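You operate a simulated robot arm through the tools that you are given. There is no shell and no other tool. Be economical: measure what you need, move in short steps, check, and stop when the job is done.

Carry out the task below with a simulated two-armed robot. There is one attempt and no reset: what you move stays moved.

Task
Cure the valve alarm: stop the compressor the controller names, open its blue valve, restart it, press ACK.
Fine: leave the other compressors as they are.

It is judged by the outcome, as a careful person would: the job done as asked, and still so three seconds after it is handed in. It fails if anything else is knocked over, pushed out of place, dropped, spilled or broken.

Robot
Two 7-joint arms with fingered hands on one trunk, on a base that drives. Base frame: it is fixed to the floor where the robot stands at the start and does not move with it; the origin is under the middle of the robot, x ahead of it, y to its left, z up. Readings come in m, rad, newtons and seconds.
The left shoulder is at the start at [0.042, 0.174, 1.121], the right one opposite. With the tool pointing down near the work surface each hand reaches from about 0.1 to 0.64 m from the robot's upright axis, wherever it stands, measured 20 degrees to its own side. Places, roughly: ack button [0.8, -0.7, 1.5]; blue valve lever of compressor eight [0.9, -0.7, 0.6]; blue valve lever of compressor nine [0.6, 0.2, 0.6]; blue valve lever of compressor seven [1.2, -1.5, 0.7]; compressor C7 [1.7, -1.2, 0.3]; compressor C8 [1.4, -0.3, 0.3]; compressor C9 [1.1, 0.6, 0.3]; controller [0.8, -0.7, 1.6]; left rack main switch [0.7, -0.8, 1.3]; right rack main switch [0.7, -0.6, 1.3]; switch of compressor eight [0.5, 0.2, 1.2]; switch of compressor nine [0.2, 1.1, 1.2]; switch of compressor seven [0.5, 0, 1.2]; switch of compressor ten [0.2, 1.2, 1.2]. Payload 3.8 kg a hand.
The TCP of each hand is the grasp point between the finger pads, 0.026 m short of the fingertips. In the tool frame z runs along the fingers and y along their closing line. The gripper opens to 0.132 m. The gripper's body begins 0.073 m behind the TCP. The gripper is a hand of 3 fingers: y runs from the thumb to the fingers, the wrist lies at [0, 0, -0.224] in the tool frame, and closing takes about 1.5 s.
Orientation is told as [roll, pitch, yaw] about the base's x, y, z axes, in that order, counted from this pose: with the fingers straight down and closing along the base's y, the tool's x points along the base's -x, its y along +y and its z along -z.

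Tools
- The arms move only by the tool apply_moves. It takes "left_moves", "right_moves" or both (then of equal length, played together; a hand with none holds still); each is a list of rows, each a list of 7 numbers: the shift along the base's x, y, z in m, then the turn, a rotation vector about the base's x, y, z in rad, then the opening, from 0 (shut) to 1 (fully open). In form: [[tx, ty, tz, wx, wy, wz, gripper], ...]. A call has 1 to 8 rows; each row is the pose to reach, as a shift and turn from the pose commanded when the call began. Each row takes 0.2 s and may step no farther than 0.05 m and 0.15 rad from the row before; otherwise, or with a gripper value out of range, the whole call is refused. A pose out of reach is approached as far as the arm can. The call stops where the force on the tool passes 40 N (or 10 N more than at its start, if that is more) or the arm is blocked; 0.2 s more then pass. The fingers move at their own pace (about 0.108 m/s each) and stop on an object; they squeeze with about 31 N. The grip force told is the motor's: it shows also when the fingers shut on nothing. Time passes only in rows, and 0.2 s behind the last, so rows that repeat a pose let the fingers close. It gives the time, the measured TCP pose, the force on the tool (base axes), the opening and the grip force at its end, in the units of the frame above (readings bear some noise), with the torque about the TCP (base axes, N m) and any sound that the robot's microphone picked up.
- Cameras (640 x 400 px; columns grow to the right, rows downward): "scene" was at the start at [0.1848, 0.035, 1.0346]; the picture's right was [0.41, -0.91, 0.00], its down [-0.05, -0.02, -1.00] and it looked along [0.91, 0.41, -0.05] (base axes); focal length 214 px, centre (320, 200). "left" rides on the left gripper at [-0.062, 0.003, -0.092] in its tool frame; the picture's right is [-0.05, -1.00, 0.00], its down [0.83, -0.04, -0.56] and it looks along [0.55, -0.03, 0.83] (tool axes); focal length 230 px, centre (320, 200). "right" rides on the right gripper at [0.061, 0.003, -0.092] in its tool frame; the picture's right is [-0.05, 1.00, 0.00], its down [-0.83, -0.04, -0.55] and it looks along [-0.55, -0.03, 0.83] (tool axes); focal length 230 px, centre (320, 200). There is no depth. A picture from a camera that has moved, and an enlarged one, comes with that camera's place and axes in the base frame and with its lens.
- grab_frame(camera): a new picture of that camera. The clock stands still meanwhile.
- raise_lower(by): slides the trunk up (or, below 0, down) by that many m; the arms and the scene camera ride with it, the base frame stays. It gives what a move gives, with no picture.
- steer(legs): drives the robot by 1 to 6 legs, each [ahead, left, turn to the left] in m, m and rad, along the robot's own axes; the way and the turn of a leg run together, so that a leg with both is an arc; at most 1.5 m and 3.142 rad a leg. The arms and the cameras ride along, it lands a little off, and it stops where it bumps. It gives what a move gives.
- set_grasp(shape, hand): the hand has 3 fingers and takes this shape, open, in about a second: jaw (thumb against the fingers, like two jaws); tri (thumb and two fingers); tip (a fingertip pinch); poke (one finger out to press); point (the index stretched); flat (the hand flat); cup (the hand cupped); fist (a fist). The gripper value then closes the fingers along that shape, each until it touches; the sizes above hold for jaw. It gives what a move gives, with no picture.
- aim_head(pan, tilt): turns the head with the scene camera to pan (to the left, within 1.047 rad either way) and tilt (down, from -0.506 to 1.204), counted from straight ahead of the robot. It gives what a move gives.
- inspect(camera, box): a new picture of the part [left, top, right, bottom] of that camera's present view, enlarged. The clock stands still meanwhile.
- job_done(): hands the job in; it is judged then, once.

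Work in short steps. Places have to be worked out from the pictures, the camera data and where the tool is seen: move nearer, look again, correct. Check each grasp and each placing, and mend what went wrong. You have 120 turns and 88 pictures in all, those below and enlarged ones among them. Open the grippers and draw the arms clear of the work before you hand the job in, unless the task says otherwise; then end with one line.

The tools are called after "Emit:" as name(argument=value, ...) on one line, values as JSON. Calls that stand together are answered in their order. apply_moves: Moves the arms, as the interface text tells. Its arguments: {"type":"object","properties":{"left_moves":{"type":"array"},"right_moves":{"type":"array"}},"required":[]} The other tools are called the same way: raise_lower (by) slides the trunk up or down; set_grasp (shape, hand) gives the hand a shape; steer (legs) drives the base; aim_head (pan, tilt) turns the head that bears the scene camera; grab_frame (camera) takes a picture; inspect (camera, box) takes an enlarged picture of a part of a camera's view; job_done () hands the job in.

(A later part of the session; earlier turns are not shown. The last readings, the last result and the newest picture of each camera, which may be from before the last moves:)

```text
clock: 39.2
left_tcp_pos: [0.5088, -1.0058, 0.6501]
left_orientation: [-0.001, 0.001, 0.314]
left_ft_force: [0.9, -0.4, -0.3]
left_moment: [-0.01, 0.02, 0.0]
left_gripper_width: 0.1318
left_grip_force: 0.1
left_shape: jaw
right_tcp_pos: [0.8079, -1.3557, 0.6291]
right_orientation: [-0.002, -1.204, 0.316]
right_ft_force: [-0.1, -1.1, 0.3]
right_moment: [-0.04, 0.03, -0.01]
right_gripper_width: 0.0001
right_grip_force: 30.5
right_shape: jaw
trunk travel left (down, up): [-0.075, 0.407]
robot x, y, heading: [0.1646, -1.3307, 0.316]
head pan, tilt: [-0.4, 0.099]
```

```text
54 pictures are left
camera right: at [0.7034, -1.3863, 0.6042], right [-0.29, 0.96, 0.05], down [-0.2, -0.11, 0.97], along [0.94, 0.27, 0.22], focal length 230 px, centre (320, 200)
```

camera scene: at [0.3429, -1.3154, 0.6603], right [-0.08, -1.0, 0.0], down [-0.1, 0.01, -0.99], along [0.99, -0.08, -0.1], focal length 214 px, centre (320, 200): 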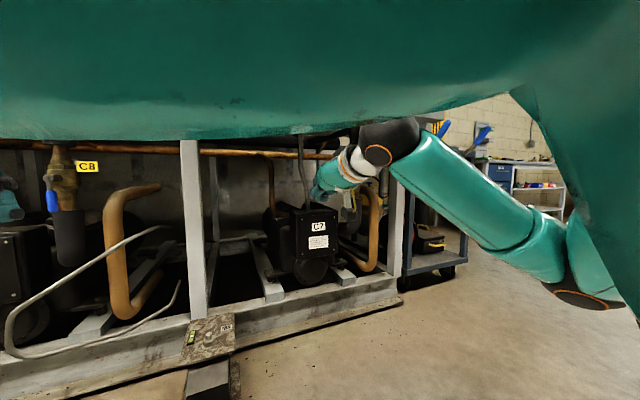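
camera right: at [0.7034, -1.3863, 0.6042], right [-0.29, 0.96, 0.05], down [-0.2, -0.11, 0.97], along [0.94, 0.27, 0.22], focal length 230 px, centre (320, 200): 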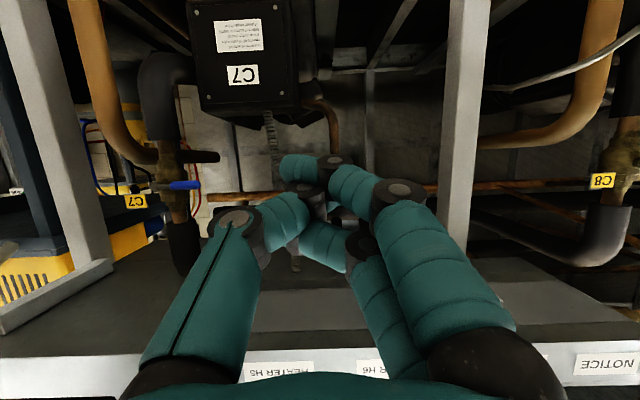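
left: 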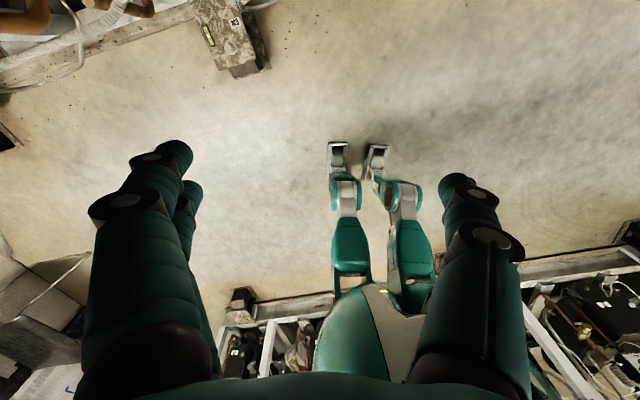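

Lever pivot triangulates to about (1.20, -1.54, 0.655), its handle pointing left; a shelf overhangs at z≈0.87, n≈0.5. I drive further right, pull the left hand back, and look again.

Emit:
steer(legs=[[0, -0.27, 0]])

Emit:
apply_moves(left_moves=[[-0.04, -0.012, 0, 0, 0, 0, 1], [-0.08, -0.025, 0, 0, 0, 0, 1], [-0.12, -0.038, 0, 0, 0, 0, 1]], right_moves=[[-0.03, -0.02, 0.02, 0.0464, -0.1426, 0, 0], [-0.06, -0.04, 0.04, 0.0927, -0.2853, 0, 0], [-0.06, -0.04, 0.06, 0.115, -0.352, 0, 0]])

Emit:
grab_frame(camera="right")

Emit:
grab_frame(camera="scene")

```text
clock: 42.1
left_tcp_pos: [0.5912, -1.2587, 0.6494]
left_orientation: [0.0, 0.0, 0.315]
left_ft_force: [0.1, 1.0, 0.1]
left_moment: [-0.01, 0.0, -0.03]
left_gripper_width: 0.132
left_grip_force: 0.0
left_shape: jaw
right_tcp_pos: [0.8905, -1.6094, 0.6294]
right_orientation: [-0.002, -1.204, 0.315]
right_ft_force: [-0.1, 0.2, 0.1]
right_moment: [-0.04, -0.03, 0.01]
right_gripper_width: 0.0003
right_grip_force: 31.0
right_shape: jaw
trunk travel left (down, up): [-0.075, 0.407]
robot x, y, heading: [0.2425, -1.5859, 0.313]
head pan, tilt: [-0.4, 0.099]
```

```text
clock: 42.9
left_tcp_pos: [0.5422, -1.2717, 0.6522]
left_orientation: [-0.003, 0.006, 0.322]
left_ft_force: [0.1, 0.1, -0.6]
left_moment: [-0.03, 0.03, 0.01]
left_gripper_width: 0.1318
left_grip_force: 0.0
left_shape: jaw
left hand out of reach, approached as far as the arm can: row 2, 3
right_tcp_pos: [0.8882, -1.6348, 0.6533]
right_orientation: [-2.941, -1.563, -3.03]
right_ft_force: [-0.6, 0.6, -0.8]
right_moment: [-0.02, 0.01, 0.0]
right_gripper_width: 0.0
right_grip_force: 31.3
right_shape: jaw
right hand out of reach, approached as far as the arm can: row 1, 2, 3
trunk travel left (down, up): [-0.075, 0.407]
robot x, y, heading: [0.2449, -1.5857, 0.317]
head pan, tilt: [-0.4, 0.099]
```

```text
53 pictures are left
camera right: at [0.799, -1.6591, 0.5903], right [-0.31, 0.95, 0.05], down [-0.52, -0.21, 0.83], along [0.8, 0.23, 0.56], focal length 230 px, centre (320, 200)
```

right: 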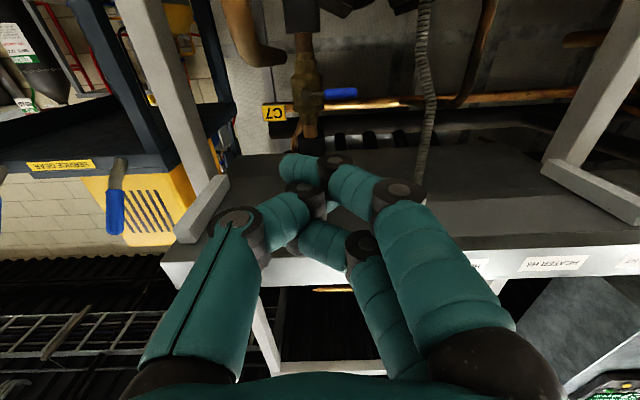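

```text
52 pictures are left
camera scene: at [0.4253, -1.5679, 0.6604], right [-0.08, -1.0, 0.0], down [-0.1, 0.01, -1.0], along [0.99, -0.08, -0.1], focal length 214 px, centre (320, 200)
```

scene: 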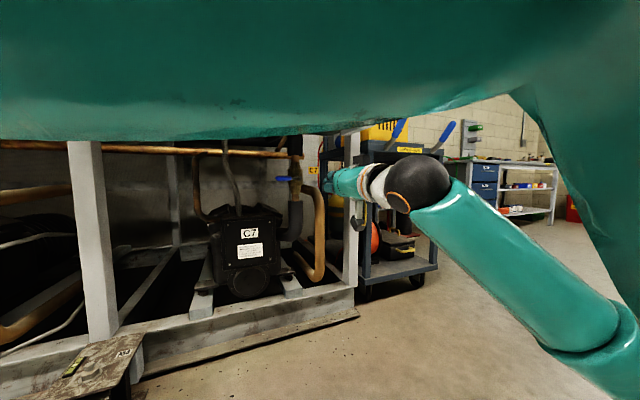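

Both cameras see the lever now. I enlarge both views.

Emit:
inspect(camera="scene", box=[240, 130, 360, 230])

Emit:
inspect(camera="right", box=[240, 20, 440, 180])

```text
4.00 times, centred on (300, 180) of scene
camera zoom: at [0.4253, -1.5679, 0.6604], right [-0.08, -1.0, 0.0], down [-0.1, 0.01, -1.0], along [0.99, -0.08, -0.1], focal length 858 px, centre (400, 280)
```

zoom: 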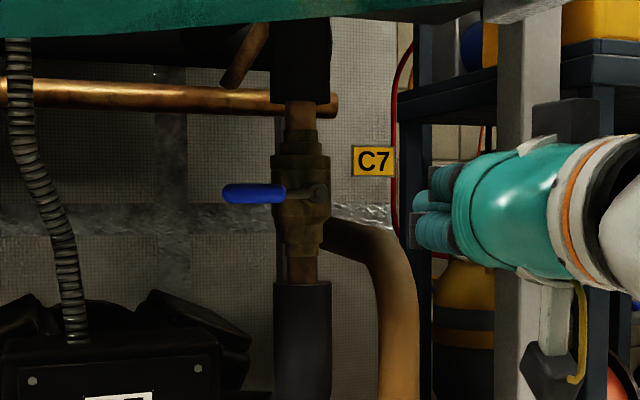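

```text
2.50 times, centred on (340, 100) of right
camera zoom: at [0.799, -1.6591, 0.5903], right [-0.31, 0.95, 0.05], down [-0.52, -0.21, 0.83], along [0.8, 0.23, 0.56], focal length 575 px, centre (270, 450)
```

zoom: 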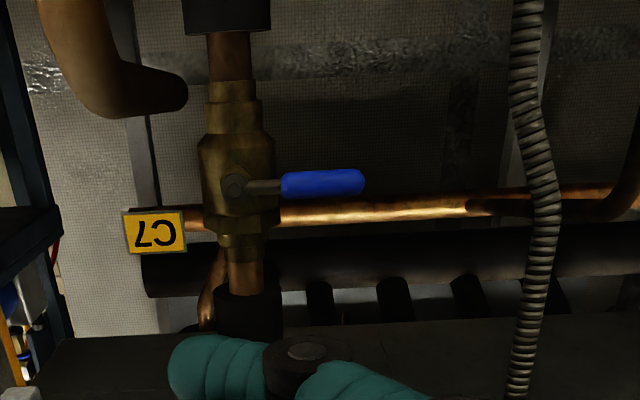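

Lever pivot ≈ (1.211, -1.556, 0.660), tip ≈ (1.172, -1.477, 0.659), 9 cm handle. I drive 0.2 m forward, with the hand raised above the lever's height and shifted left first.

Emit:
apply_moves(right_moves=[[-0.005, 0.02, 0.03, 0, 0, 0, 0], [-0.01, 0.035, 0.06, 0, 0, 0, 0], [-0.01, 0.04, 0.08, 0, 0, 0, 0]])

Emit:
steer(legs=[[0.19, 0, 0]])

Emit:
grab_frame(camera="right")

Emit:
grab_frame(camera="scene")

```text
clock: 43.7
left_tcp_pos: [0.542, -1.2707, 0.6521]
left_orientation: [-0.004, 0.007, 0.321]
left_ft_force: [-0.2, -0.1, 0.1]
left_moment: [0.01, 0.02, -0.03]
left_gripper_width: 0.1318
left_grip_force: 0.0
left_shape: jaw
right_tcp_pos: [0.8913, -1.5812, 0.7115]
right_orientation: [-2.824, -1.567, 3.138]
right_ft_force: [-0.1, 0.1, 0.9]
right_moment: [-0.01, 0.02, -0.02]
right_gripper_width: 0.0
right_grip_force: 31.0
right_shape: jaw
right hand out of reach, approached as far as the arm can: row 1, 2, 3
trunk travel left (down, up): [-0.075, 0.407]
robot x, y, heading: [0.2481, -1.5821, 0.312]
head pan, tilt: [-0.4, 0.099]
```

```text
clock: 45.3
left_tcp_pos: [0.7211, -1.2104, 0.6511]
left_orientation: [-0.004, 0.007, 0.325]
left_ft_force: [-0.8, -0.3, -0.1]
left_moment: [0.02, 0.0, 0.0]
left_gripper_width: 0.1322
left_grip_force: 0.0
left_shape: jaw
right_tcp_pos: [1.0721, -1.5203, 0.7097]
right_orientation: [-3.095, -1.565, -2.869]
right_ft_force: [0.7, 0.6, -0.3]
right_moment: [0.02, -0.02, -0.01]
right_gripper_width: 0.0
right_grip_force: 31.2
right_shape: jaw
trunk travel left (down, up): [-0.075, 0.407]
robot x, y, heading: [0.4269, -1.5264, 0.324]
head pan, tilt: [-0.4, 0.099]
```

```text
49 pictures are left
camera right: at [0.9837, -1.5465, 0.6482], right [-0.31, 0.95, 0.05], down [-0.52, -0.22, 0.83], along [0.8, 0.23, 0.56], focal length 230 px, centre (320, 200)
```

right: 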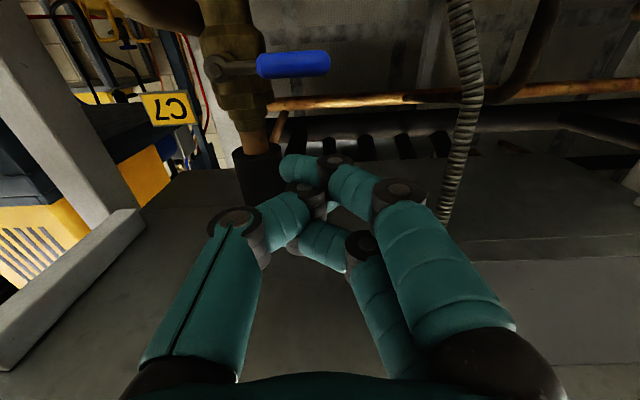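

```text
48 pictures are left
camera scene: at [0.606, -1.5081, 0.6603], right [-0.08, -1.0, 0.0], down [-0.1, 0.01, -0.99], along [0.99, -0.08, -0.1], focal length 214 px, centre (320, 200)
```

scene: 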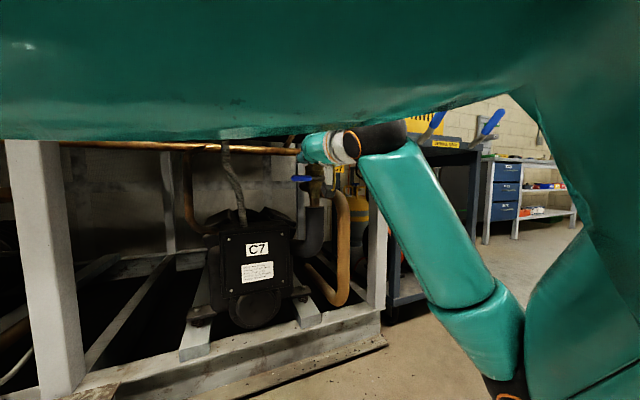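

Hand is at the right height. I advance so the fingertips go just past the handle's plane, above the handle (t −1.79).

Emit:
apply_moves(right_moves=[[0.03, 0.005, 0.005, 0, 0, 0, 0], [0.06, 0.011, 0.008, 0, 0, 0, 0], [0.085, 0.016, 0.008, 0, 0, 0, 0], [0.101, 0.019, 0.008, 0, 0, 0, 0]])

Emit:
grab_frame(camera="right")

Emit:
inspect(camera="scene", box=[260, 110, 400, 220])

```text
clock: 46.3
left_tcp_pos: [0.7208, -1.2101, 0.6517]
left_orientation: [-0.004, 0.007, 0.325]
left_ft_force: [-0.2, -0.6, 0.5]
left_moment: [0.02, 0.0, -0.03]
left_gripper_width: 0.1318
left_grip_force: 0.0
left_shape: jaw
right_tcp_pos: [1.1738, -1.5008, 0.7171]
right_orientation: [3.12, -1.566, -2.801]
right_ft_force: [-0.4, 0.9, -0.5]
right_moment: [0.0, 0.0, 0.05]
right_gripper_width: 0.0
right_grip_force: 30.7
right_shape: jaw
trunk travel left (down, up): [-0.075, 0.407]
robot x, y, heading: [0.4314, -1.5297, 0.318]
head pan, tilt: [-0.4, 0.099]
```

```text
47 pictures are left
camera right: at [1.0849, -1.5278, 0.655], right [-0.31, 0.95, 0.05], down [-0.52, -0.22, 0.83], along [0.8, 0.23, 0.56], focal length 230 px, centre (320, 200)
```

right: 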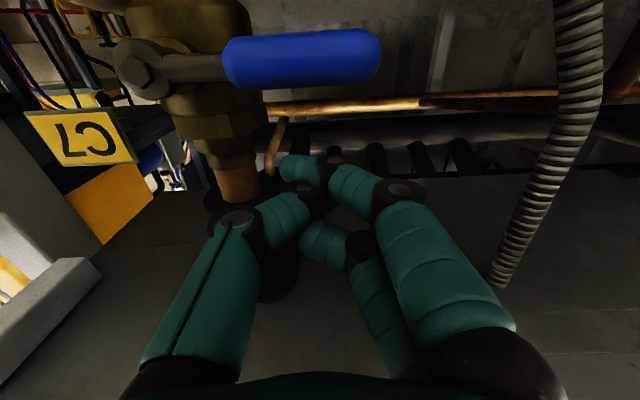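

```text
3.64 times, centred on (330, 165) of scene
camera zoom: at [0.6059, -1.5082, 0.6604], right [-0.08, -1.0, 0.0], down [-0.1, 0.01, -1.0], along [0.99, -0.08, -0.1], focal length 780 px, centre (284, 327)
```

zoom: 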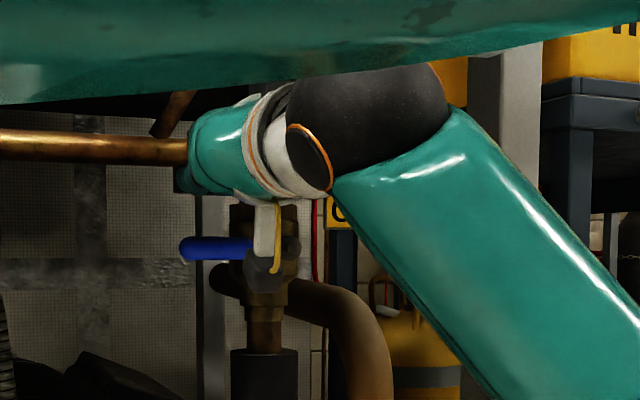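

Fingers sit above the handle with clear space. I push down gradually, beginning the arc.

Emit:
apply_moves(right_moves=[[0, 0, -0.02, 0, 0, 0, 0], [0, 0, -0.035, 0, 0, 0, 0], [0.001, -0.003, -0.047, 0, 0, 0, 0], [0.002, -0.006, -0.058, 0, 0, 0, 0], [0.004, -0.011, -0.07, 0, 0, 0, 0]])

Emit:
grab_frame(camera="right")

```text
clock: 47.5
left_tcp_pos: [0.7212, -1.2114, 0.651]
left_orientation: [-0.004, 0.007, 0.325]
left_ft_force: [-0.9, -0.7, 0.0]
left_moment: [-0.02, -0.02, 0.0]
left_gripper_width: 0.1319
left_grip_force: 0.0
left_shape: jaw
right_tcp_pos: [1.1765, -1.5104, 0.6486]
right_orientation: [-2.953, -1.565, -3.01]
right_ft_force: [-1.2, 4.5, 4.2]
right_moment: [-0.09, -0.05, 0.02]
right_gripper_width: 0.0
right_grip_force: 31.3
right_shape: jaw
trunk travel left (down, up): [-0.075, 0.407]
robot x, y, heading: [0.4312, -1.5281, 0.319]
head pan, tilt: [-0.4, 0.099]
```

```text
45 pictures are left
camera right: at [1.088, -1.5368, 0.5863], right [-0.31, 0.95, 0.05], down [-0.52, -0.22, 0.83], along [0.8, 0.23, 0.56], focal length 230 px, centre (320, 200)
```

right: 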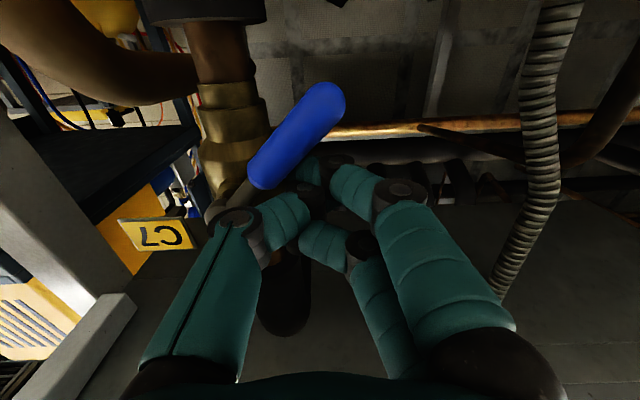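

The lever is turning (about 45°) at low force. I continue along the arc, down and to the right.

Emit:
apply_moves(right_moves=[[0.003, -0.009, -0.019, 0, 0, 0, 0], [0.0045, -0.0135, -0.034, 0, 0, 0, 0], [0.007, -0.021, -0.047, 0, 0, 0, 0], [0.009, -0.0276, -0.055, 0, 0, 0, 0], [0.011, -0.034, -0.059, 0, 0, 0, 0]])

Emit:
grab_frame(camera="right")

```text
clock: 48.2
left_tcp_pos: [0.7188, -1.2106, 0.6522]
left_orientation: [-0.005, 0.008, 0.328]
left_ft_force: [0.0, -0.2, -0.8]
left_moment: [0.03, 0.0, 0.01]
left_gripper_width: 0.132
left_grip_force: 0.0
left_shape: jaw
right_tcp_pos: [1.1764, -1.5195, 0.6196]
right_orientation: [-3.063, -1.535, -2.876]
right_ft_force: [-9.0, 9.6, 6.9]
right_moment: [-0.31, -0.17, -0.15]
right_gripper_width: 0.0
right_grip_force: 30.8
right_shape: jaw
trunk travel left (down, up): [-0.075, 0.407]
robot x, y, heading: [0.4243, -1.5268, 0.32]
head pan, tilt: [-0.4, 0.099]
stopped in row 3 (right hand): the force on the tool passed its limit at 43 N (the readings are from after the stop); the commanded pose is now the measured one
```

```text
44 pictures are left
camera right: at [1.0914, -1.5471, 0.5542], right [-0.34, 0.94, 0.05], down [-0.54, -0.24, 0.81], along [0.77, 0.25, 0.58], focal length 230 px, centre (320, 200)
```

right: 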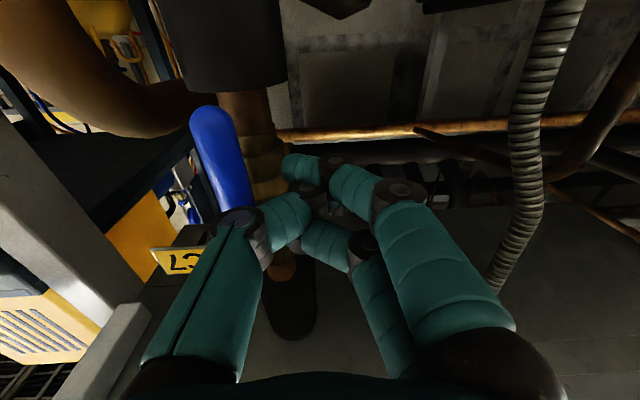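

The lever now hangs roughly along the pipe and a stop was felt. I ease left and back out along the normal to look.

Emit:
apply_moves(right_moves=[[-0.004, 0.012, 0, 0, 0, 0, 0], [-0.04, 0.003, 0, 0, 0, 0, 0], [-0.085, -0.012, 0, 0, 0, 0, 0], [-0.12, -0.025, 0, 0, 0, 0, 0]])

Emit:
grab_frame(camera="right")

Emit:
inspect(camera="scene", box=[260, 110, 400, 220])

```text
clock: 49.2
left_tcp_pos: [0.7203, -1.2104, 0.651]
left_orientation: [-0.003, 0.008, 0.325]
left_ft_force: [-0.2, 0.8, 0.9]
left_moment: [-0.02, -0.03, 0.0]
left_gripper_width: 0.1319
left_grip_force: 0.0
left_shape: jaw
right_tcp_pos: [1.0594, -1.548, 0.6135]
right_orientation: [-3.076, -1.545, -2.872]
right_ft_force: [0.2, -0.5, -0.3]
right_moment: [0.0, 0.0, 0.03]
right_gripper_width: 0.0001
right_grip_force: 30.8
right_shape: jaw
trunk travel left (down, up): [-0.075, 0.407]
robot x, y, heading: [0.4309, -1.5302, 0.32]
head pan, tilt: [-0.4, 0.099]
```

```text
43 pictures are left
camera right: at [0.9723, -1.5754, 0.5498], right [-0.33, 0.94, 0.05], down [-0.53, -0.23, 0.81], along [0.78, 0.24, 0.58], focal length 230 px, centre (320, 200)
```

right: 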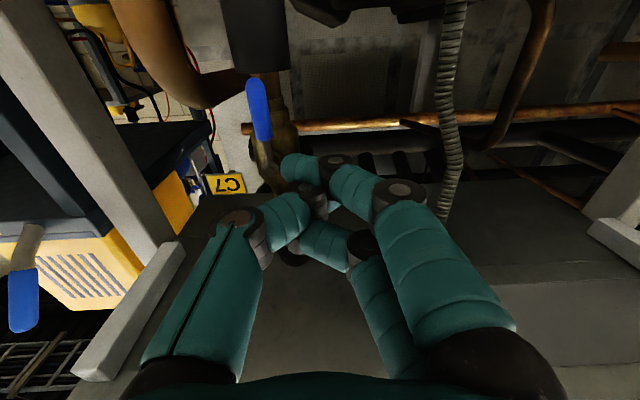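

```text
3.64 times, centred on (330, 165) of scene
camera zoom: at [0.6056, -1.5076, 0.6604], right [-0.08, -1.0, 0.0], down [-0.1, 0.01, -1.0], along [0.99, -0.08, -0.1], focal length 780 px, centre (284, 327)
```

zoom: 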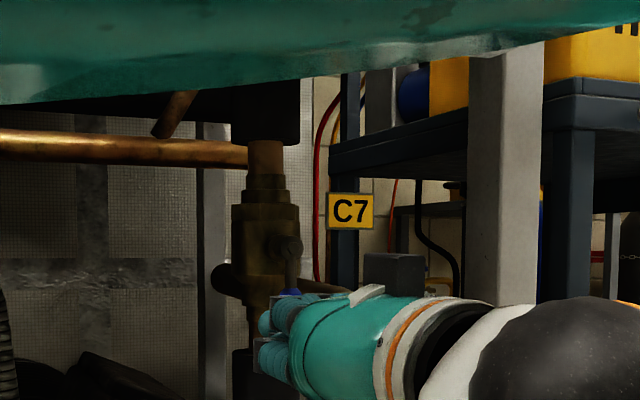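

C7's handle now hangs straight down along the pipe (open, tip directly under the pivot). I back out, raise the trunk, and drive back to the C7 switch.

Emit:
steer(legs=[[-0.2, 0, 0]])

Emit:
inspect(camera="scene", box=[220, 130, 360, 230])

Emit:
raise_lower(by=0.35)

Emit:
steer(legs=[[0, 0.8, 0], [0, 0.85, 0], [0.04, 0, 0]])

Emit:
aim_head(pan=-0.25, tilt=-0.1)

Emit:
grab_frame(camera="scene")

```text
clock: 50.8
left_tcp_pos: [0.5324, -1.274, 0.6514]
left_orientation: [-0.003, 0.007, 0.321]
left_ft_force: [-1.3, 0.1, -0.8]
left_moment: [-0.02, -0.01, -0.01]
left_gripper_width: 0.1319
left_grip_force: 0.0
left_shape: jaw
right_tcp_pos: [0.8692, -1.6147, 0.614]
right_orientation: [-3.086, -1.542, -2.865]
right_ft_force: [0.0, 0.2, 0.6]
right_moment: [0.04, 0.0, 0.04]
right_gripper_width: 0.0001
right_grip_force: 31.0
right_shape: jaw
trunk travel left (down, up): [-0.075, 0.407]
robot x, y, heading: [0.2393, -1.5892, 0.312]
head pan, tilt: [-0.4, 0.099]
```

```text
4.00 times, centred on (290, 180) of scene
camera zoom: at [0.4156, -1.5711, 0.6604], right [-0.08, -1.0, 0.0], down [-0.1, 0.01, -1.0], along [0.99, -0.08, -0.1], focal length 858 px, centre (440, 280)
```

zoom: 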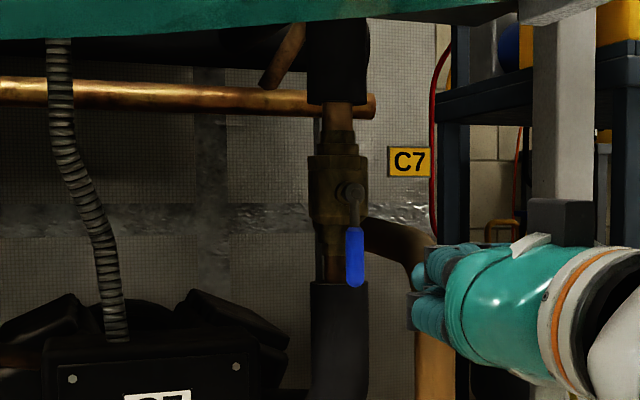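

```text
clock: 54.3
left_tcp_pos: [0.5308, -1.2757, 0.9999]
left_orientation: [-0.003, 0.009, 0.322]
left_ft_force: [-0.1, 1.0, -0.1]
left_moment: [0.0, -0.01, 0.02]
left_gripper_width: 0.1317
left_grip_force: 0.1
left_shape: jaw
right_tcp_pos: [0.8698, -1.6138, 0.9631]
right_orientation: [-3.074, -1.543, -2.88]
right_ft_force: [0.2, -0.1, -0.4]
right_moment: [-0.03, -0.02, 0.02]
right_gripper_width: 0.0002
right_grip_force: 31.3
right_shape: jaw
trunk travel left (down, up): [-0.425, 0.057]
robot x, y, heading: [0.2373, -1.5909, 0.315]
head pan, tilt: [-0.4, 0.099]
```

```text
clock: 69.5
left_tcp_pos: [0.0519, 0.3042, 1.0003]
left_orientation: [-0.003, 0.009, 0.334]
left_ft_force: [0.9, -0.5, 0.7]
left_moment: [-0.04, 0.04, 0.04]
left_gripper_width: 0.1319
left_grip_force: 0.0
left_shape: jaw
right_tcp_pos: [0.3946, -0.0319, 0.9632]
right_orientation: [-3.083, -1.541, -2.858]
right_ft_force: [0.4, 0.5, -0.3]
right_moment: [0.01, -0.05, -0.01]
right_gripper_width: 0.0002
right_grip_force: 30.6
right_shape: jaw
trunk travel left (down, up): [-0.425, 0.057]
robot x, y, heading: [-0.2356, -0.0155, 0.328]
head pan, tilt: [-0.4, 0.099]
```

```text
clock: 70.3
left_tcp_pos: [0.051, 0.3036, 1.0023]
left_orientation: [-0.005, 0.007, 0.333]
left_ft_force: [0.3, -0.2, 0.0]
left_moment: [0.0, 0.02, 0.01]
left_gripper_width: 0.1317
left_grip_force: 0.1
left_shape: jaw
right_tcp_pos: [0.3921, -0.0316, 0.9646]
right_orientation: [-3.082, -1.542, -2.859]
right_ft_force: [0.0, 0.4, 0.7]
right_moment: [0.0, 0.01, 0.05]
right_gripper_width: 0.0
right_grip_force: 30.6
right_shape: jaw
trunk travel left (down, up): [-0.425, 0.057]
robot x, y, heading: [-0.2382, -0.0161, 0.326]
head pan, tilt: [-0.25, -0.099]
```

```text
40 pictures are left
camera scene: at [-0.0567, 0.0221, 1.0479], right [0.08, -1.0, 0.0], down [0.1, 0.01, -1.0], along [0.99, 0.08, 0.1], focal length 214 px, centre (320, 200)
```

scene: 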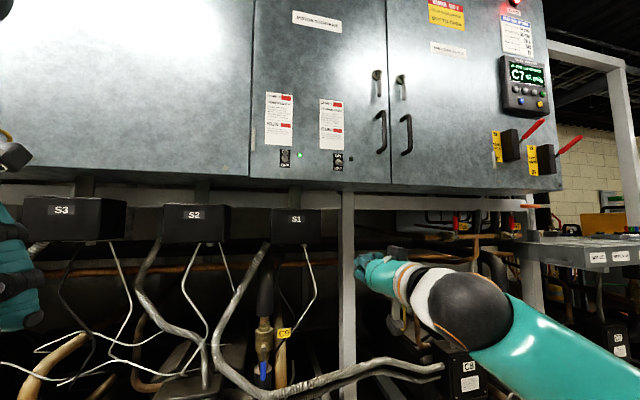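

Valve C7 confirmed open. Now I raise the right hand to below the C7 toggle (z≈1.12), then move in toward the panel.

Emit:
apply_moves(right_moves=[[0, 0, 0.04, 0, 0, 0, 0], [0, 0, 0.08, 0, 0, 0, 0], [0, 0, 0.12, 0, 0, 0, 0], [0, 0, 0.155, 0, 0, 0, 0], [0.04, 0.013, 0.155, 0, 0, 0, 0], [0.08, 0.026, 0.155, 0, 0, 0, 0], [0.117, 0.038, 0.155, 0, 0, 0, 0]])

Emit:
inspect(camera="scene", box=[270, 110, 400, 210])

Emit:
grab_frame(camera="right")

```text
clock: 71.9
left_tcp_pos: [0.0515, 0.3052, 1.001]
left_orientation: [-0.003, 0.008, 0.335]
left_ft_force: [0.0, 0.2, 0.7]
left_moment: [0.0, 0.03, -0.02]
left_gripper_width: 0.1318
left_grip_force: 0.0
left_shape: jaw
right_tcp_pos: [0.5109, 0.0066, 1.1206]
right_orientation: [-3.085, -1.542, -2.856]
right_ft_force: [0.0, 0.2, -0.9]
right_moment: [-0.02, -0.03, 0.0]
right_gripper_width: 0.0001
right_grip_force: 31.4
right_shape: jaw
trunk travel left (down, up): [-0.425, 0.057]
robot x, y, heading: [-0.2383, -0.0143, 0.326]
head pan, tilt: [-0.25, -0.099]
```

```text
4.00 times, centred on (335, 160) of scene
camera zoom: at [-0.0561, 0.0225, 1.0478], right [0.08, -1.0, 0.0], down [0.1, 0.01, -1.0], along [0.99, 0.08, 0.1], focal length 858 px, centre (260, 360)
```

zoom: 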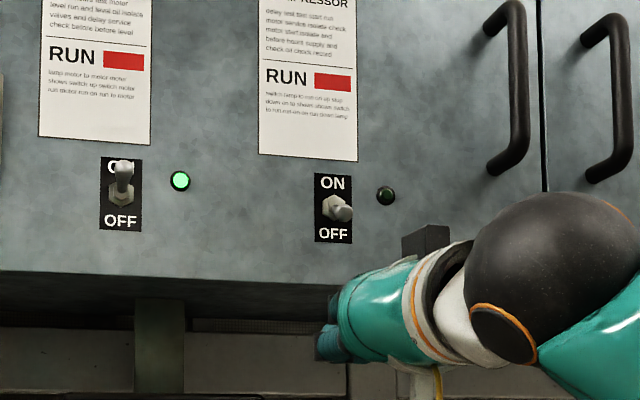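

```text
38 pictures are left
camera right: at [0.4234, -0.0211, 1.0554], right [-0.34, 0.94, 0.05], down [-0.53, -0.23, 0.81], along [0.78, 0.25, 0.58], focal length 230 px, centre (320, 200)
```

right: 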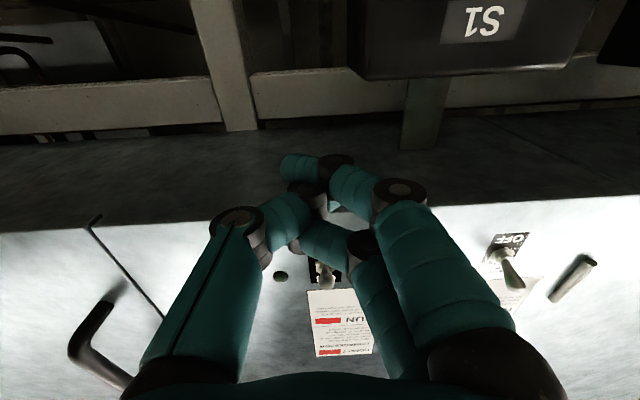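

Aligned beneath the toggle. I push upward in small steps.

Emit:
apply_moves(right_moves=[[0, 0, 0.02, 0, 0, 0, 0], [0, 0, 0.035, 0, 0, 0, 0], [0, 0, 0.047, 0, 0, 0, 0], [0, 0, 0.057, 0, 0, 0, 0], [0, 0, 0.067, 0, 0, 0, 0], [0, 0, 0.077, 0, 0, 0, 0], [0, 0, 0.085, 0, 0, 0, 0]])

Emit:
inspect(camera="scene", box=[270, 110, 400, 210])

Emit:
grab_frame(camera="right")

```text
clock: 73.5
left_tcp_pos: [0.0512, 0.3031, 1.002]
left_orientation: [-0.003, 0.007, 0.333]
left_ft_force: [-0.8, 0.0, 0.4]
left_moment: [0.02, -0.02, 0.03]
left_gripper_width: 0.1315
left_grip_force: 0.1
left_shape: jaw
right_tcp_pos: [0.5096, 0.0058, 1.2044]
right_orientation: [-3.089, -1.541, -2.852]
right_ft_force: [0.2, 0.6, -0.5]
right_moment: [-0.04, 0.01, 0.01]
right_gripper_width: 0.0001
right_grip_force: 31.0
right_shape: jaw
trunk travel left (down, up): [-0.425, 0.057]
robot x, y, heading: [-0.2395, -0.0166, 0.321]
head pan, tilt: [-0.25, -0.099]
```

```text
4.00 times, centred on (335, 160) of scene
camera zoom: at [-0.0564, 0.0221, 1.048], right [0.08, -1.0, 0.0], down [0.1, 0.01, -1.0], along [0.99, 0.08, 0.1], focal length 858 px, centre (260, 360)
```

zoom: 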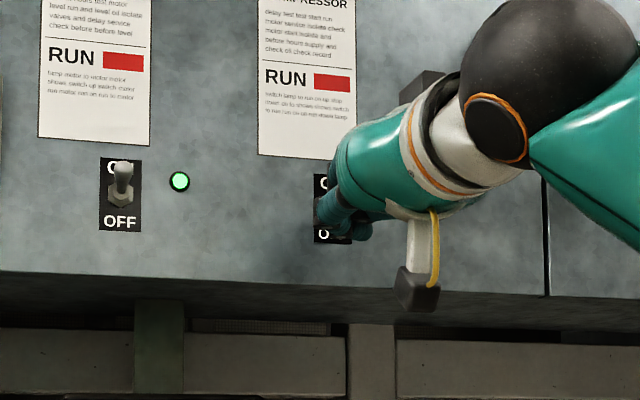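

```text
36 pictures are left
camera right: at [0.4233, -0.0215, 1.1403], right [-0.34, 0.94, 0.05], down [-0.53, -0.23, 0.81], along [0.78, 0.25, 0.58], focal length 230 px, centre (320, 200)
```

right: 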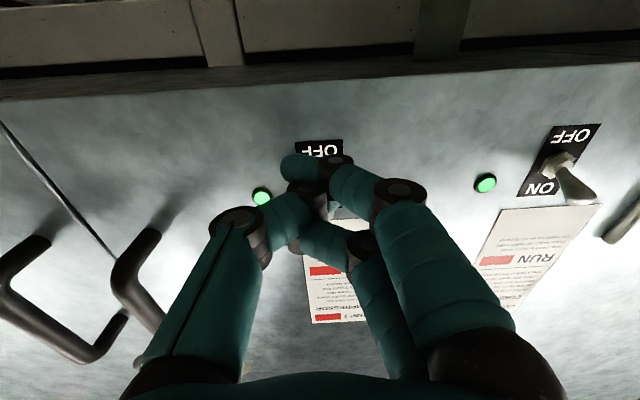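

C7's lamp lit green: running. I withdraw straight out along the normal.

Emit:
apply_moves(right_moves=[[-0.0285, -0.0093, 0, 0, 0, 0, 0], [-0.057, -0.0186, 0, 0, 0, 0, 0], [-0.1, -0.031, 0, 0, 0, 0, 0], [-0.14, -0.045, 0, 0, 0, 0, 0]])

Emit:
inspect(camera="scene", box=[270, 110, 400, 210])

Emit:
inspect(camera="scene", box=[470, 0, 600, 180])

```text
clock: 74.5
left_tcp_pos: [0.0508, 0.3033, 1.0005]
left_orientation: [-0.002, 0.007, 0.333]
left_ft_force: [-0.1, -0.2, -0.1]
left_moment: [0.02, -0.01, 0.04]
left_gripper_width: 0.1317
left_grip_force: 0.0
left_shape: jaw
right_tcp_pos: [0.3691, -0.0402, 1.2047]
right_orientation: [-3.097, -1.542, -2.845]
right_ft_force: [0.4, 0.1, -0.1]
right_moment: [0.01, -0.02, -0.03]
right_gripper_width: 0.0001
right_grip_force: 31.5
right_shape: jaw
trunk travel left (down, up): [-0.425, 0.057]
robot x, y, heading: [-0.2413, -0.0154, 0.326]
head pan, tilt: [-0.25, -0.099]
```

```text
4.00 times, centred on (335, 160) of scene
camera zoom: at [-0.0569, 0.0219, 1.048], right [0.08, -1.0, 0.0], down [0.1, 0.01, -0.99], along [0.99, 0.08, 0.1], focal length 858 px, centre (260, 360)
```

zoom: 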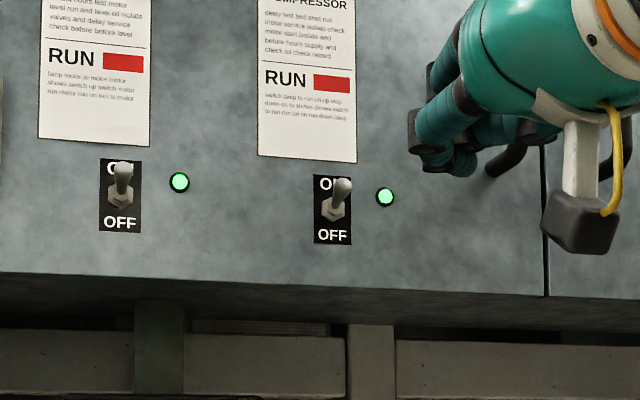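

```text
2.22 times, centred on (535, 90) of scene
camera zoom: at [-0.0569, 0.0219, 1.048], right [0.08, -1.0, 0.0], down [0.1, 0.01, -0.99], along [0.99, 0.08, 0.1], focal length 477 px, centre (-158, 444)
```

zoom: 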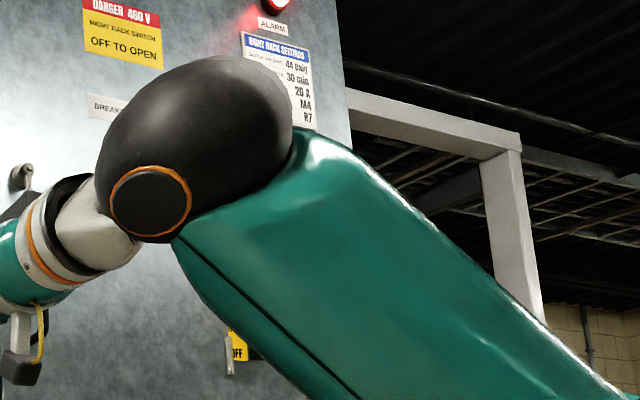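

C7 is ON with lamp green; C8 unchanged. Next, drive right to face the controller and locate ACK.

Emit:
steer(legs=[[-0.1, 0, 0], [0, -0.72, 0]])

Emit:
aim_head(pan=-0.2, tilt=-0.4)

Emit:
grab_frame(camera="scene")

```text
clock: 82.0
left_tcp_pos: [0.1904, -0.4165, 1.0016]
left_orientation: [-0.003, 0.007, 0.329]
left_ft_force: [0.1, 0.0, 0.1]
left_moment: [-0.02, 0.01, 0.02]
left_gripper_width: 0.132
left_grip_force: 0.1
left_shape: jaw
right_tcp_pos: [0.5087, -0.7605, 1.2035]
right_orientation: [-3.088, -1.543, -2.856]
right_ft_force: [0.4, 0.0, -1.1]
right_moment: [-0.02, 0.0, -0.03]
right_gripper_width: 0.0
right_grip_force: 31.3
right_shape: jaw
trunk travel left (down, up): [-0.425, 0.057]
robot x, y, heading: [-0.1017, -0.7328, 0.327]
head pan, tilt: [-0.25, -0.099]
```

```text
clock: 82.8
left_tcp_pos: [0.1906, -0.4168, 1.001]
left_orientation: [-0.002, 0.008, 0.331]
left_ft_force: [-0.3, 0.0, 0.5]
left_moment: [0.0, 0.0, 0.0]
left_gripper_width: 0.1322
left_grip_force: 0.0
left_shape: jaw
right_tcp_pos: [0.5081, -0.7615, 1.2032]
right_orientation: [-3.085, -1.543, -2.861]
right_ft_force: [-0.2, -0.1, 0.2]
right_moment: [0.02, 0.06, -0.02]
right_gripper_width: 0.0
right_grip_force: 31.3
right_shape: jaw
trunk travel left (down, up): [-0.425, 0.057]
robot x, y, heading: [-0.1015, -0.7316, 0.319]
head pan, tilt: [-0.201, -0.4]
```

```text
33 pictures are left
camera scene: at [0.0682, -0.6946, 1.0721], right [0.12, -0.99, 0.0], down [0.39, 0.05, -0.92], along [0.91, 0.11, 0.39], focal length 214 px, centre (320, 200)
```

scene: 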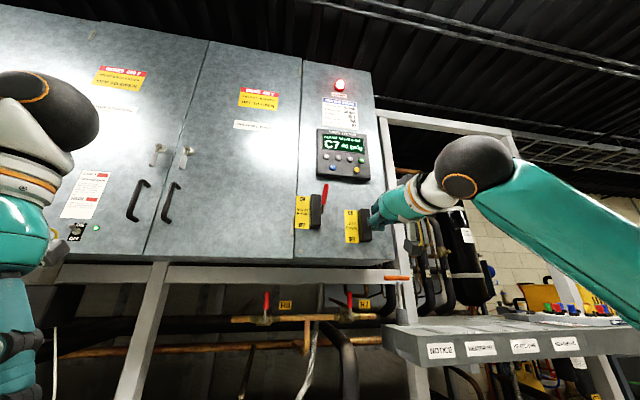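

Emit:
inspect(camera="scene", box=[290, 110, 390, 260])

Emit:
grab_frame(camera="right")

```text
2.67 times, centred on (340, 185) of scene
camera zoom: at [0.0682, -0.6946, 1.0721], right [0.12, -0.99, 0.0], down [0.39, 0.05, -0.92], along [0.91, 0.11, 0.39], focal length 572 px, centre (267, 240)
```

zoom: 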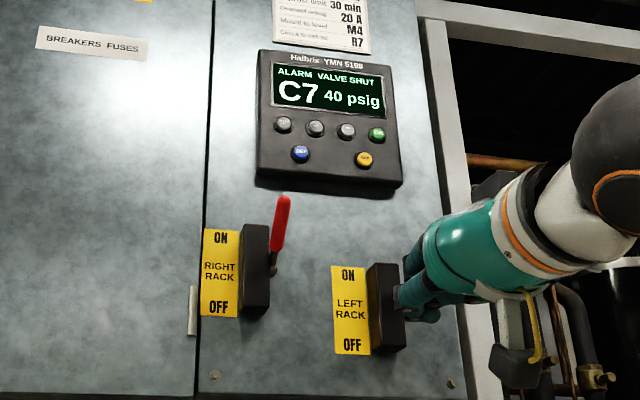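

```text
31 pictures are left
camera right: at [0.4215, -0.7883, 1.1399], right [-0.33, 0.94, 0.05], down [-0.53, -0.23, 0.81], along [0.78, 0.24, 0.58], focal length 230 px, centre (320, 200)
```

right: 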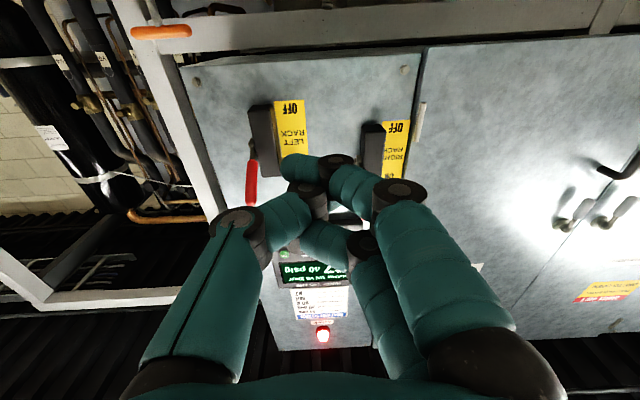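

I need to read the button labels.

Emit:
inspect(camera="scene", box=[322, 148, 372, 180])

```text
12.50 times, centred on (347, 164) of scene
camera zoom: at [0.0682, -0.6946, 1.0721], right [0.12, -0.99, 0.0], down [0.39, 0.05, -0.92], along [0.91, 0.11, 0.39], focal length 2681 px, centre (-18, 650)
```

zoom: 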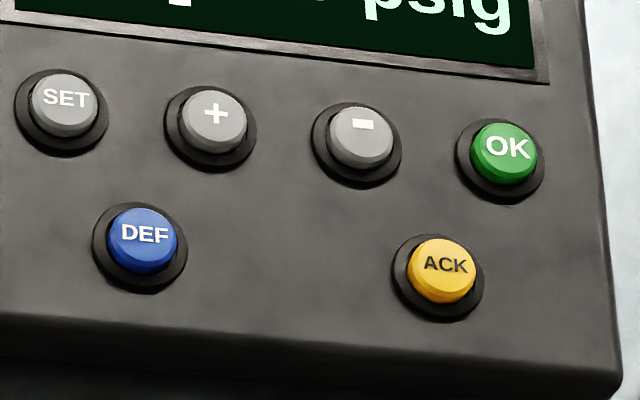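

ACK is the yellow lower-right button, about (0.79, -0.75, 1.50). I raise the hand to that height well away from the panel, and try the point shape to measure its fingertip.

Emit:
apply_moves(right_moves=[[0, 0, 0.04, 0, 0, 0, 0], [0, 0, 0.08, 0, 0, 0, 0], [0, 0, 0.12, 0, 0, 0, 0], [0, 0, 0.16, 0, 0, 0, 0], [0, 0, 0.2, 0, 0, 0, 0], [0, 0, 0.24, 0, 0, 0, 0], [0, 0, 0.28, 0, 0, 0, 0]])

Emit:
set_grasp(hand="right", shape="point")

Emit:
grab_frame(camera="right")

Emit:
grab_frame(camera="scene")

```text
clock: 84.4
left_tcp_pos: [0.1907, -0.4155, 1.0012]
left_orientation: [-0.005, 0.007, 0.329]
left_ft_force: [0.6, -0.7, 0.0]
left_moment: [-0.05, 0.01, -0.01]
left_gripper_width: 0.1317
left_grip_force: 0.2
left_shape: jaw
right_tcp_pos: [0.5072, -0.7581, 1.4859]
right_orientation: [-3.055, -1.54, -2.889]
right_ft_force: [-0.9, -0.5, 0.7]
right_moment: [-0.01, 0.0, -0.02]
right_gripper_width: 0.0001
right_grip_force: 30.9
right_shape: jaw
trunk travel left (down, up): [-0.425, 0.057]
robot x, y, heading: [-0.0998, -0.7333, 0.32]
head pan, tilt: [-0.201, -0.4]
```

```text
clock: 85.3
left_tcp_pos: [0.1918, -0.4167, 1.0021]
left_orientation: [-0.004, 0.007, 0.33]
left_ft_force: [0.7, 0.2, -0.7]
left_moment: [-0.04, 0.03, -0.02]
left_gripper_width: 0.1322
left_grip_force: 0.1
left_shape: jaw
right_tcp_pos: [0.507, -0.7578, 1.4846]
right_orientation: [-3.087, -1.542, -2.858]
right_ft_force: [-0.1, 0.4, 0.3]
right_moment: [0.01, 0.01, 0.0]
right_gripper_width: 0.0
right_grip_force: 0.0
right_shape: point
trunk travel left (down, up): [-0.425, 0.057]
robot x, y, heading: [-0.0969, -0.7317, 0.327]
head pan, tilt: [-0.201, -0.4]
```

```text
29 pictures are left
camera right: at [0.4202, -0.7856, 1.42], right [-0.33, 0.94, 0.05], down [-0.53, -0.23, 0.81], along [0.78, 0.24, 0.58], focal length 230 px, centre (320, 200)
```

right: 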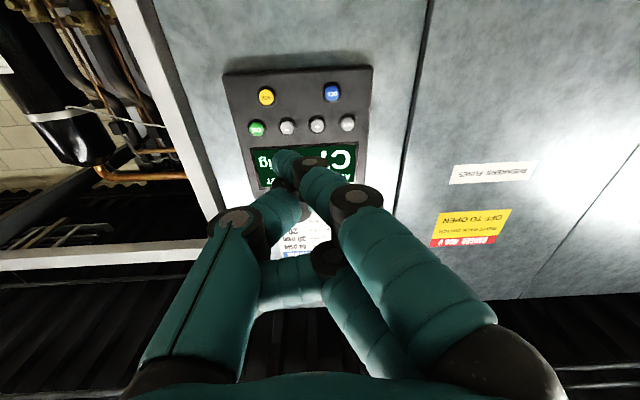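

```text
28 pictures are left
camera scene: at [0.0682, -0.6946, 1.0721], right [0.12, -0.99, 0.0], down [0.39, 0.05, -0.92], along [0.91, 0.11, 0.39], focal length 214 px, centre (320, 200)
```

scene: 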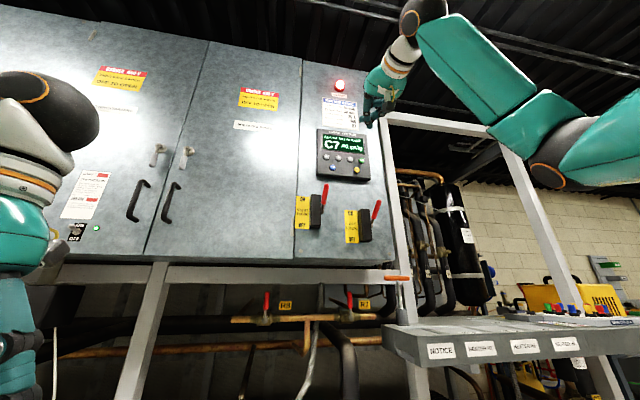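

ACK triangulates to (0.760, -0.7465, 1.484). I enlarge the hand in the scene view to locate the index tip.

Emit:
inspect(camera="scene", box=[320, 50, 420, 190])

Emit:
inspect(camera="right", box=[200, 60, 400, 240])

```text
2.86 times, centred on (370, 120) of scene
camera zoom: at [0.0682, -0.6946, 1.0721], right [0.12, -0.99, 0.0], down [0.39, 0.05, -0.92], along [0.91, 0.11, 0.39], focal length 613 px, centre (177, 429)
```

zoom: 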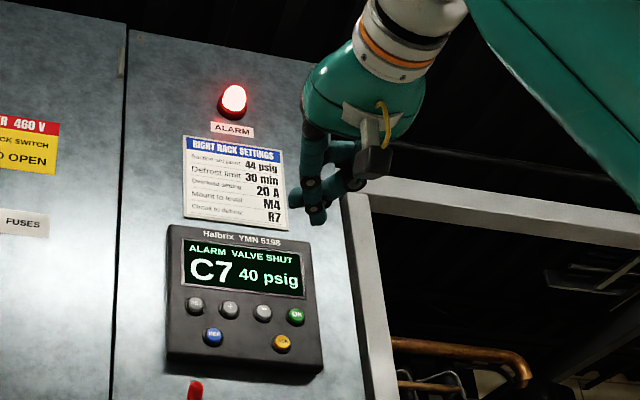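

```text
2.22 times, centred on (300, 150) of right
camera zoom: at [0.4202, -0.7856, 1.42], right [-0.33, 0.94, 0.05], down [-0.53, -0.23, 0.81], along [0.78, 0.24, 0.58], focal length 511 px, centre (364, 311)
```

zoom: 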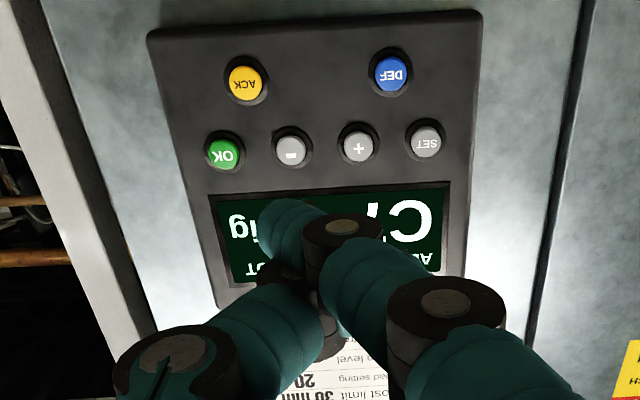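

Index tip ≈ (0.52, -0.77, 1.464). I drive 0.1 m forward and then align the tip ~4 cm in front of ACK.

Emit:
steer(legs=[[0.1, 0, 0]])

Emit:
apply_moves(right_moves=[[0.02, -0.02, 0.01, 0, 0, 0, 1], [0.04, -0.035, 0.02, 0, 0, 0, 1], [0.07, -0.028, 0.02, 0, 0, 0, 1], [0.097, -0.023, 0.02, 0, 0, 0, 1]])

Emit:
grab_frame(camera="right")

Emit:
inspect(camera="scene", box=[300, 50, 420, 220])

```text
clock: 86.5
left_tcp_pos: [0.2868, -0.3838, 1.0017]
left_orientation: [-0.003, 0.007, 0.329]
left_ft_force: [0.9, 0.5, -0.4]
left_moment: [0.03, -0.01, -0.01]
left_gripper_width: 0.132
left_grip_force: 0.1
left_shape: jaw
right_tcp_pos: [0.603, -0.7261, 1.4855]
right_orientation: [-3.09, -1.541, -2.857]
right_ft_force: [-0.4, -0.6, 0.5]
right_moment: [-0.01, 0.0, -0.01]
right_gripper_width: 0.0001
right_grip_force: 0.1
right_shape: point
trunk travel left (down, up): [-0.425, 0.057]
robot x, y, heading: [-0.0077, -0.7051, 0.322]
head pan, tilt: [-0.201, -0.4]
```

```text
clock: 87.5
left_tcp_pos: [0.2867, -0.3846, 1.0017]
left_orientation: [-0.003, 0.007, 0.33]
left_ft_force: [0.4, 0.1, -0.8]
left_moment: [-0.01, -0.01, -0.03]
left_gripper_width: 0.1319
left_grip_force: 0.0
left_shape: jaw
right_tcp_pos: [0.7016, -0.751, 1.5024]
right_orientation: [-3.094, -1.542, -2.851]
right_ft_force: [0.0, 0.6, -0.1]
right_moment: [-0.01, 0.0, -0.02]
right_gripper_width: 0.0
right_grip_force: 0.1
right_shape: point
trunk travel left (down, up): [-0.425, 0.057]
robot x, y, heading: [-0.0051, -0.7053, 0.319]
head pan, tilt: [-0.201, -0.4]
```

```text
25 pictures are left
camera right: at [0.6142, -0.7785, 1.4383], right [-0.33, 0.94, 0.05], down [-0.53, -0.23, 0.81], along [0.78, 0.24, 0.58], focal length 230 px, centre (320, 200)
```

right: 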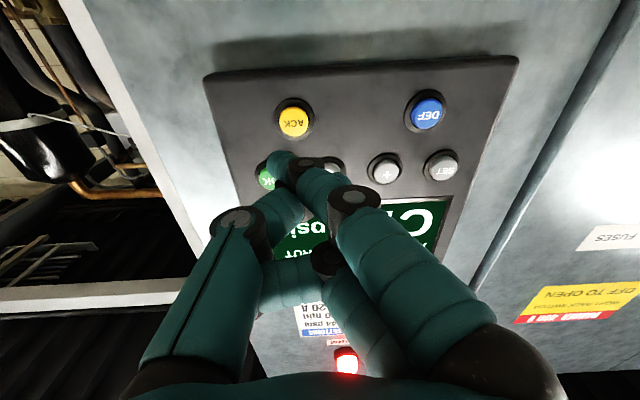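

```text
2.35 times, centred on (360, 135) of scene
camera zoom: at [0.1639, -0.6627, 1.0721], right [0.12, -0.99, 0.0], down [0.39, 0.05, -0.92], along [0.91, 0.11, 0.39], focal length 505 px, centre (226, 353)
```

zoom: 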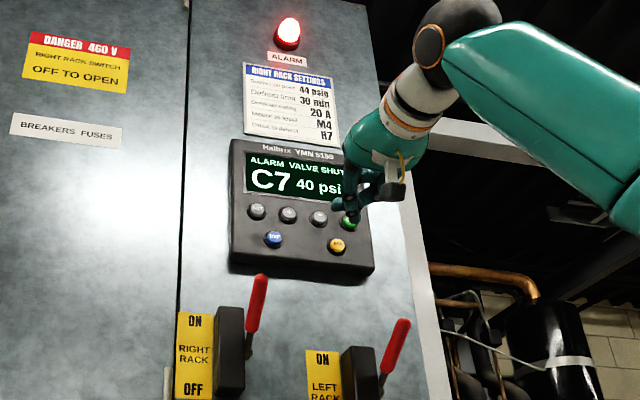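

The tip (0.711, -0.762, 1.482) is lined up with ACK (t −0.945, z 1.482). I advance 3.5 cm along the normal and check alignment.

Emit:
apply_moves(right_moves=[[0.017, 0.0055, 0, 0, 0, 0, 1], [0.033, 0.011, 0, 0, 0, 0, 1]])

Emit:
inspect(camera="right", box=[200, 60, 400, 240])

Emit:
inspect(camera="scene", box=[310, 100, 390, 180])

```text
clock: 88.1
left_tcp_pos: [0.2873, -0.385, 1.0016]
left_orientation: [-0.005, 0.007, 0.33]
left_ft_force: [-0.2, 1.2, -0.5]
left_moment: [0.0, -0.02, -0.01]
left_gripper_width: 0.132
left_grip_force: 0.0
left_shape: jaw
right_tcp_pos: [0.7348, -0.7386, 1.5045]
right_orientation: [-3.075, -1.543, -2.869]
right_ft_force: [-0.4, 0.1, 0.6]
right_moment: [0.03, -0.01, -0.01]
right_gripper_width: 0.0001
right_grip_force: 0.0
right_shape: point
trunk travel left (down, up): [-0.425, 0.057]
robot x, y, heading: [-0.0066, -0.705, 0.32]
head pan, tilt: [-0.201, -0.4]
```

```text
2.22 times, centred on (300, 150) of right
camera zoom: at [0.6463, -0.7662, 1.4393], right [-0.33, 0.94, 0.05], down [-0.53, -0.23, 0.81], along [0.78, 0.24, 0.58], focal length 511 px, centre (364, 311)
```

zoom: 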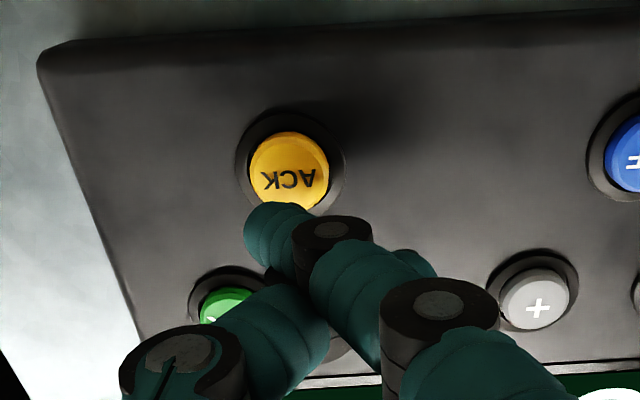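

```text
5.00 times, centred on (350, 140) of scene
camera zoom: at [0.1637, -0.6626, 1.0721], right [0.12, -0.99, 0.0], down [0.39, 0.05, -0.92], along [0.91, 0.11, 0.39], focal length 1072 px, centre (170, 500)
```

zoom: 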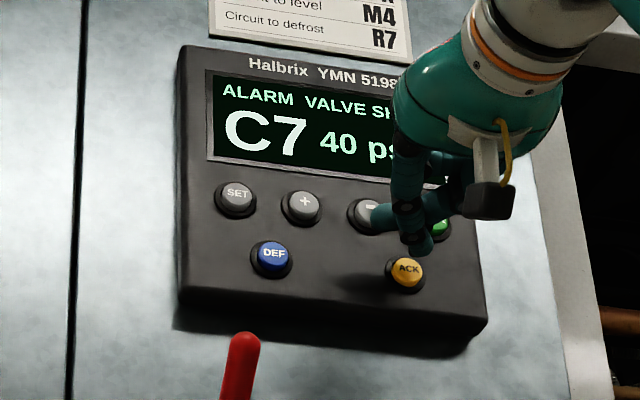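

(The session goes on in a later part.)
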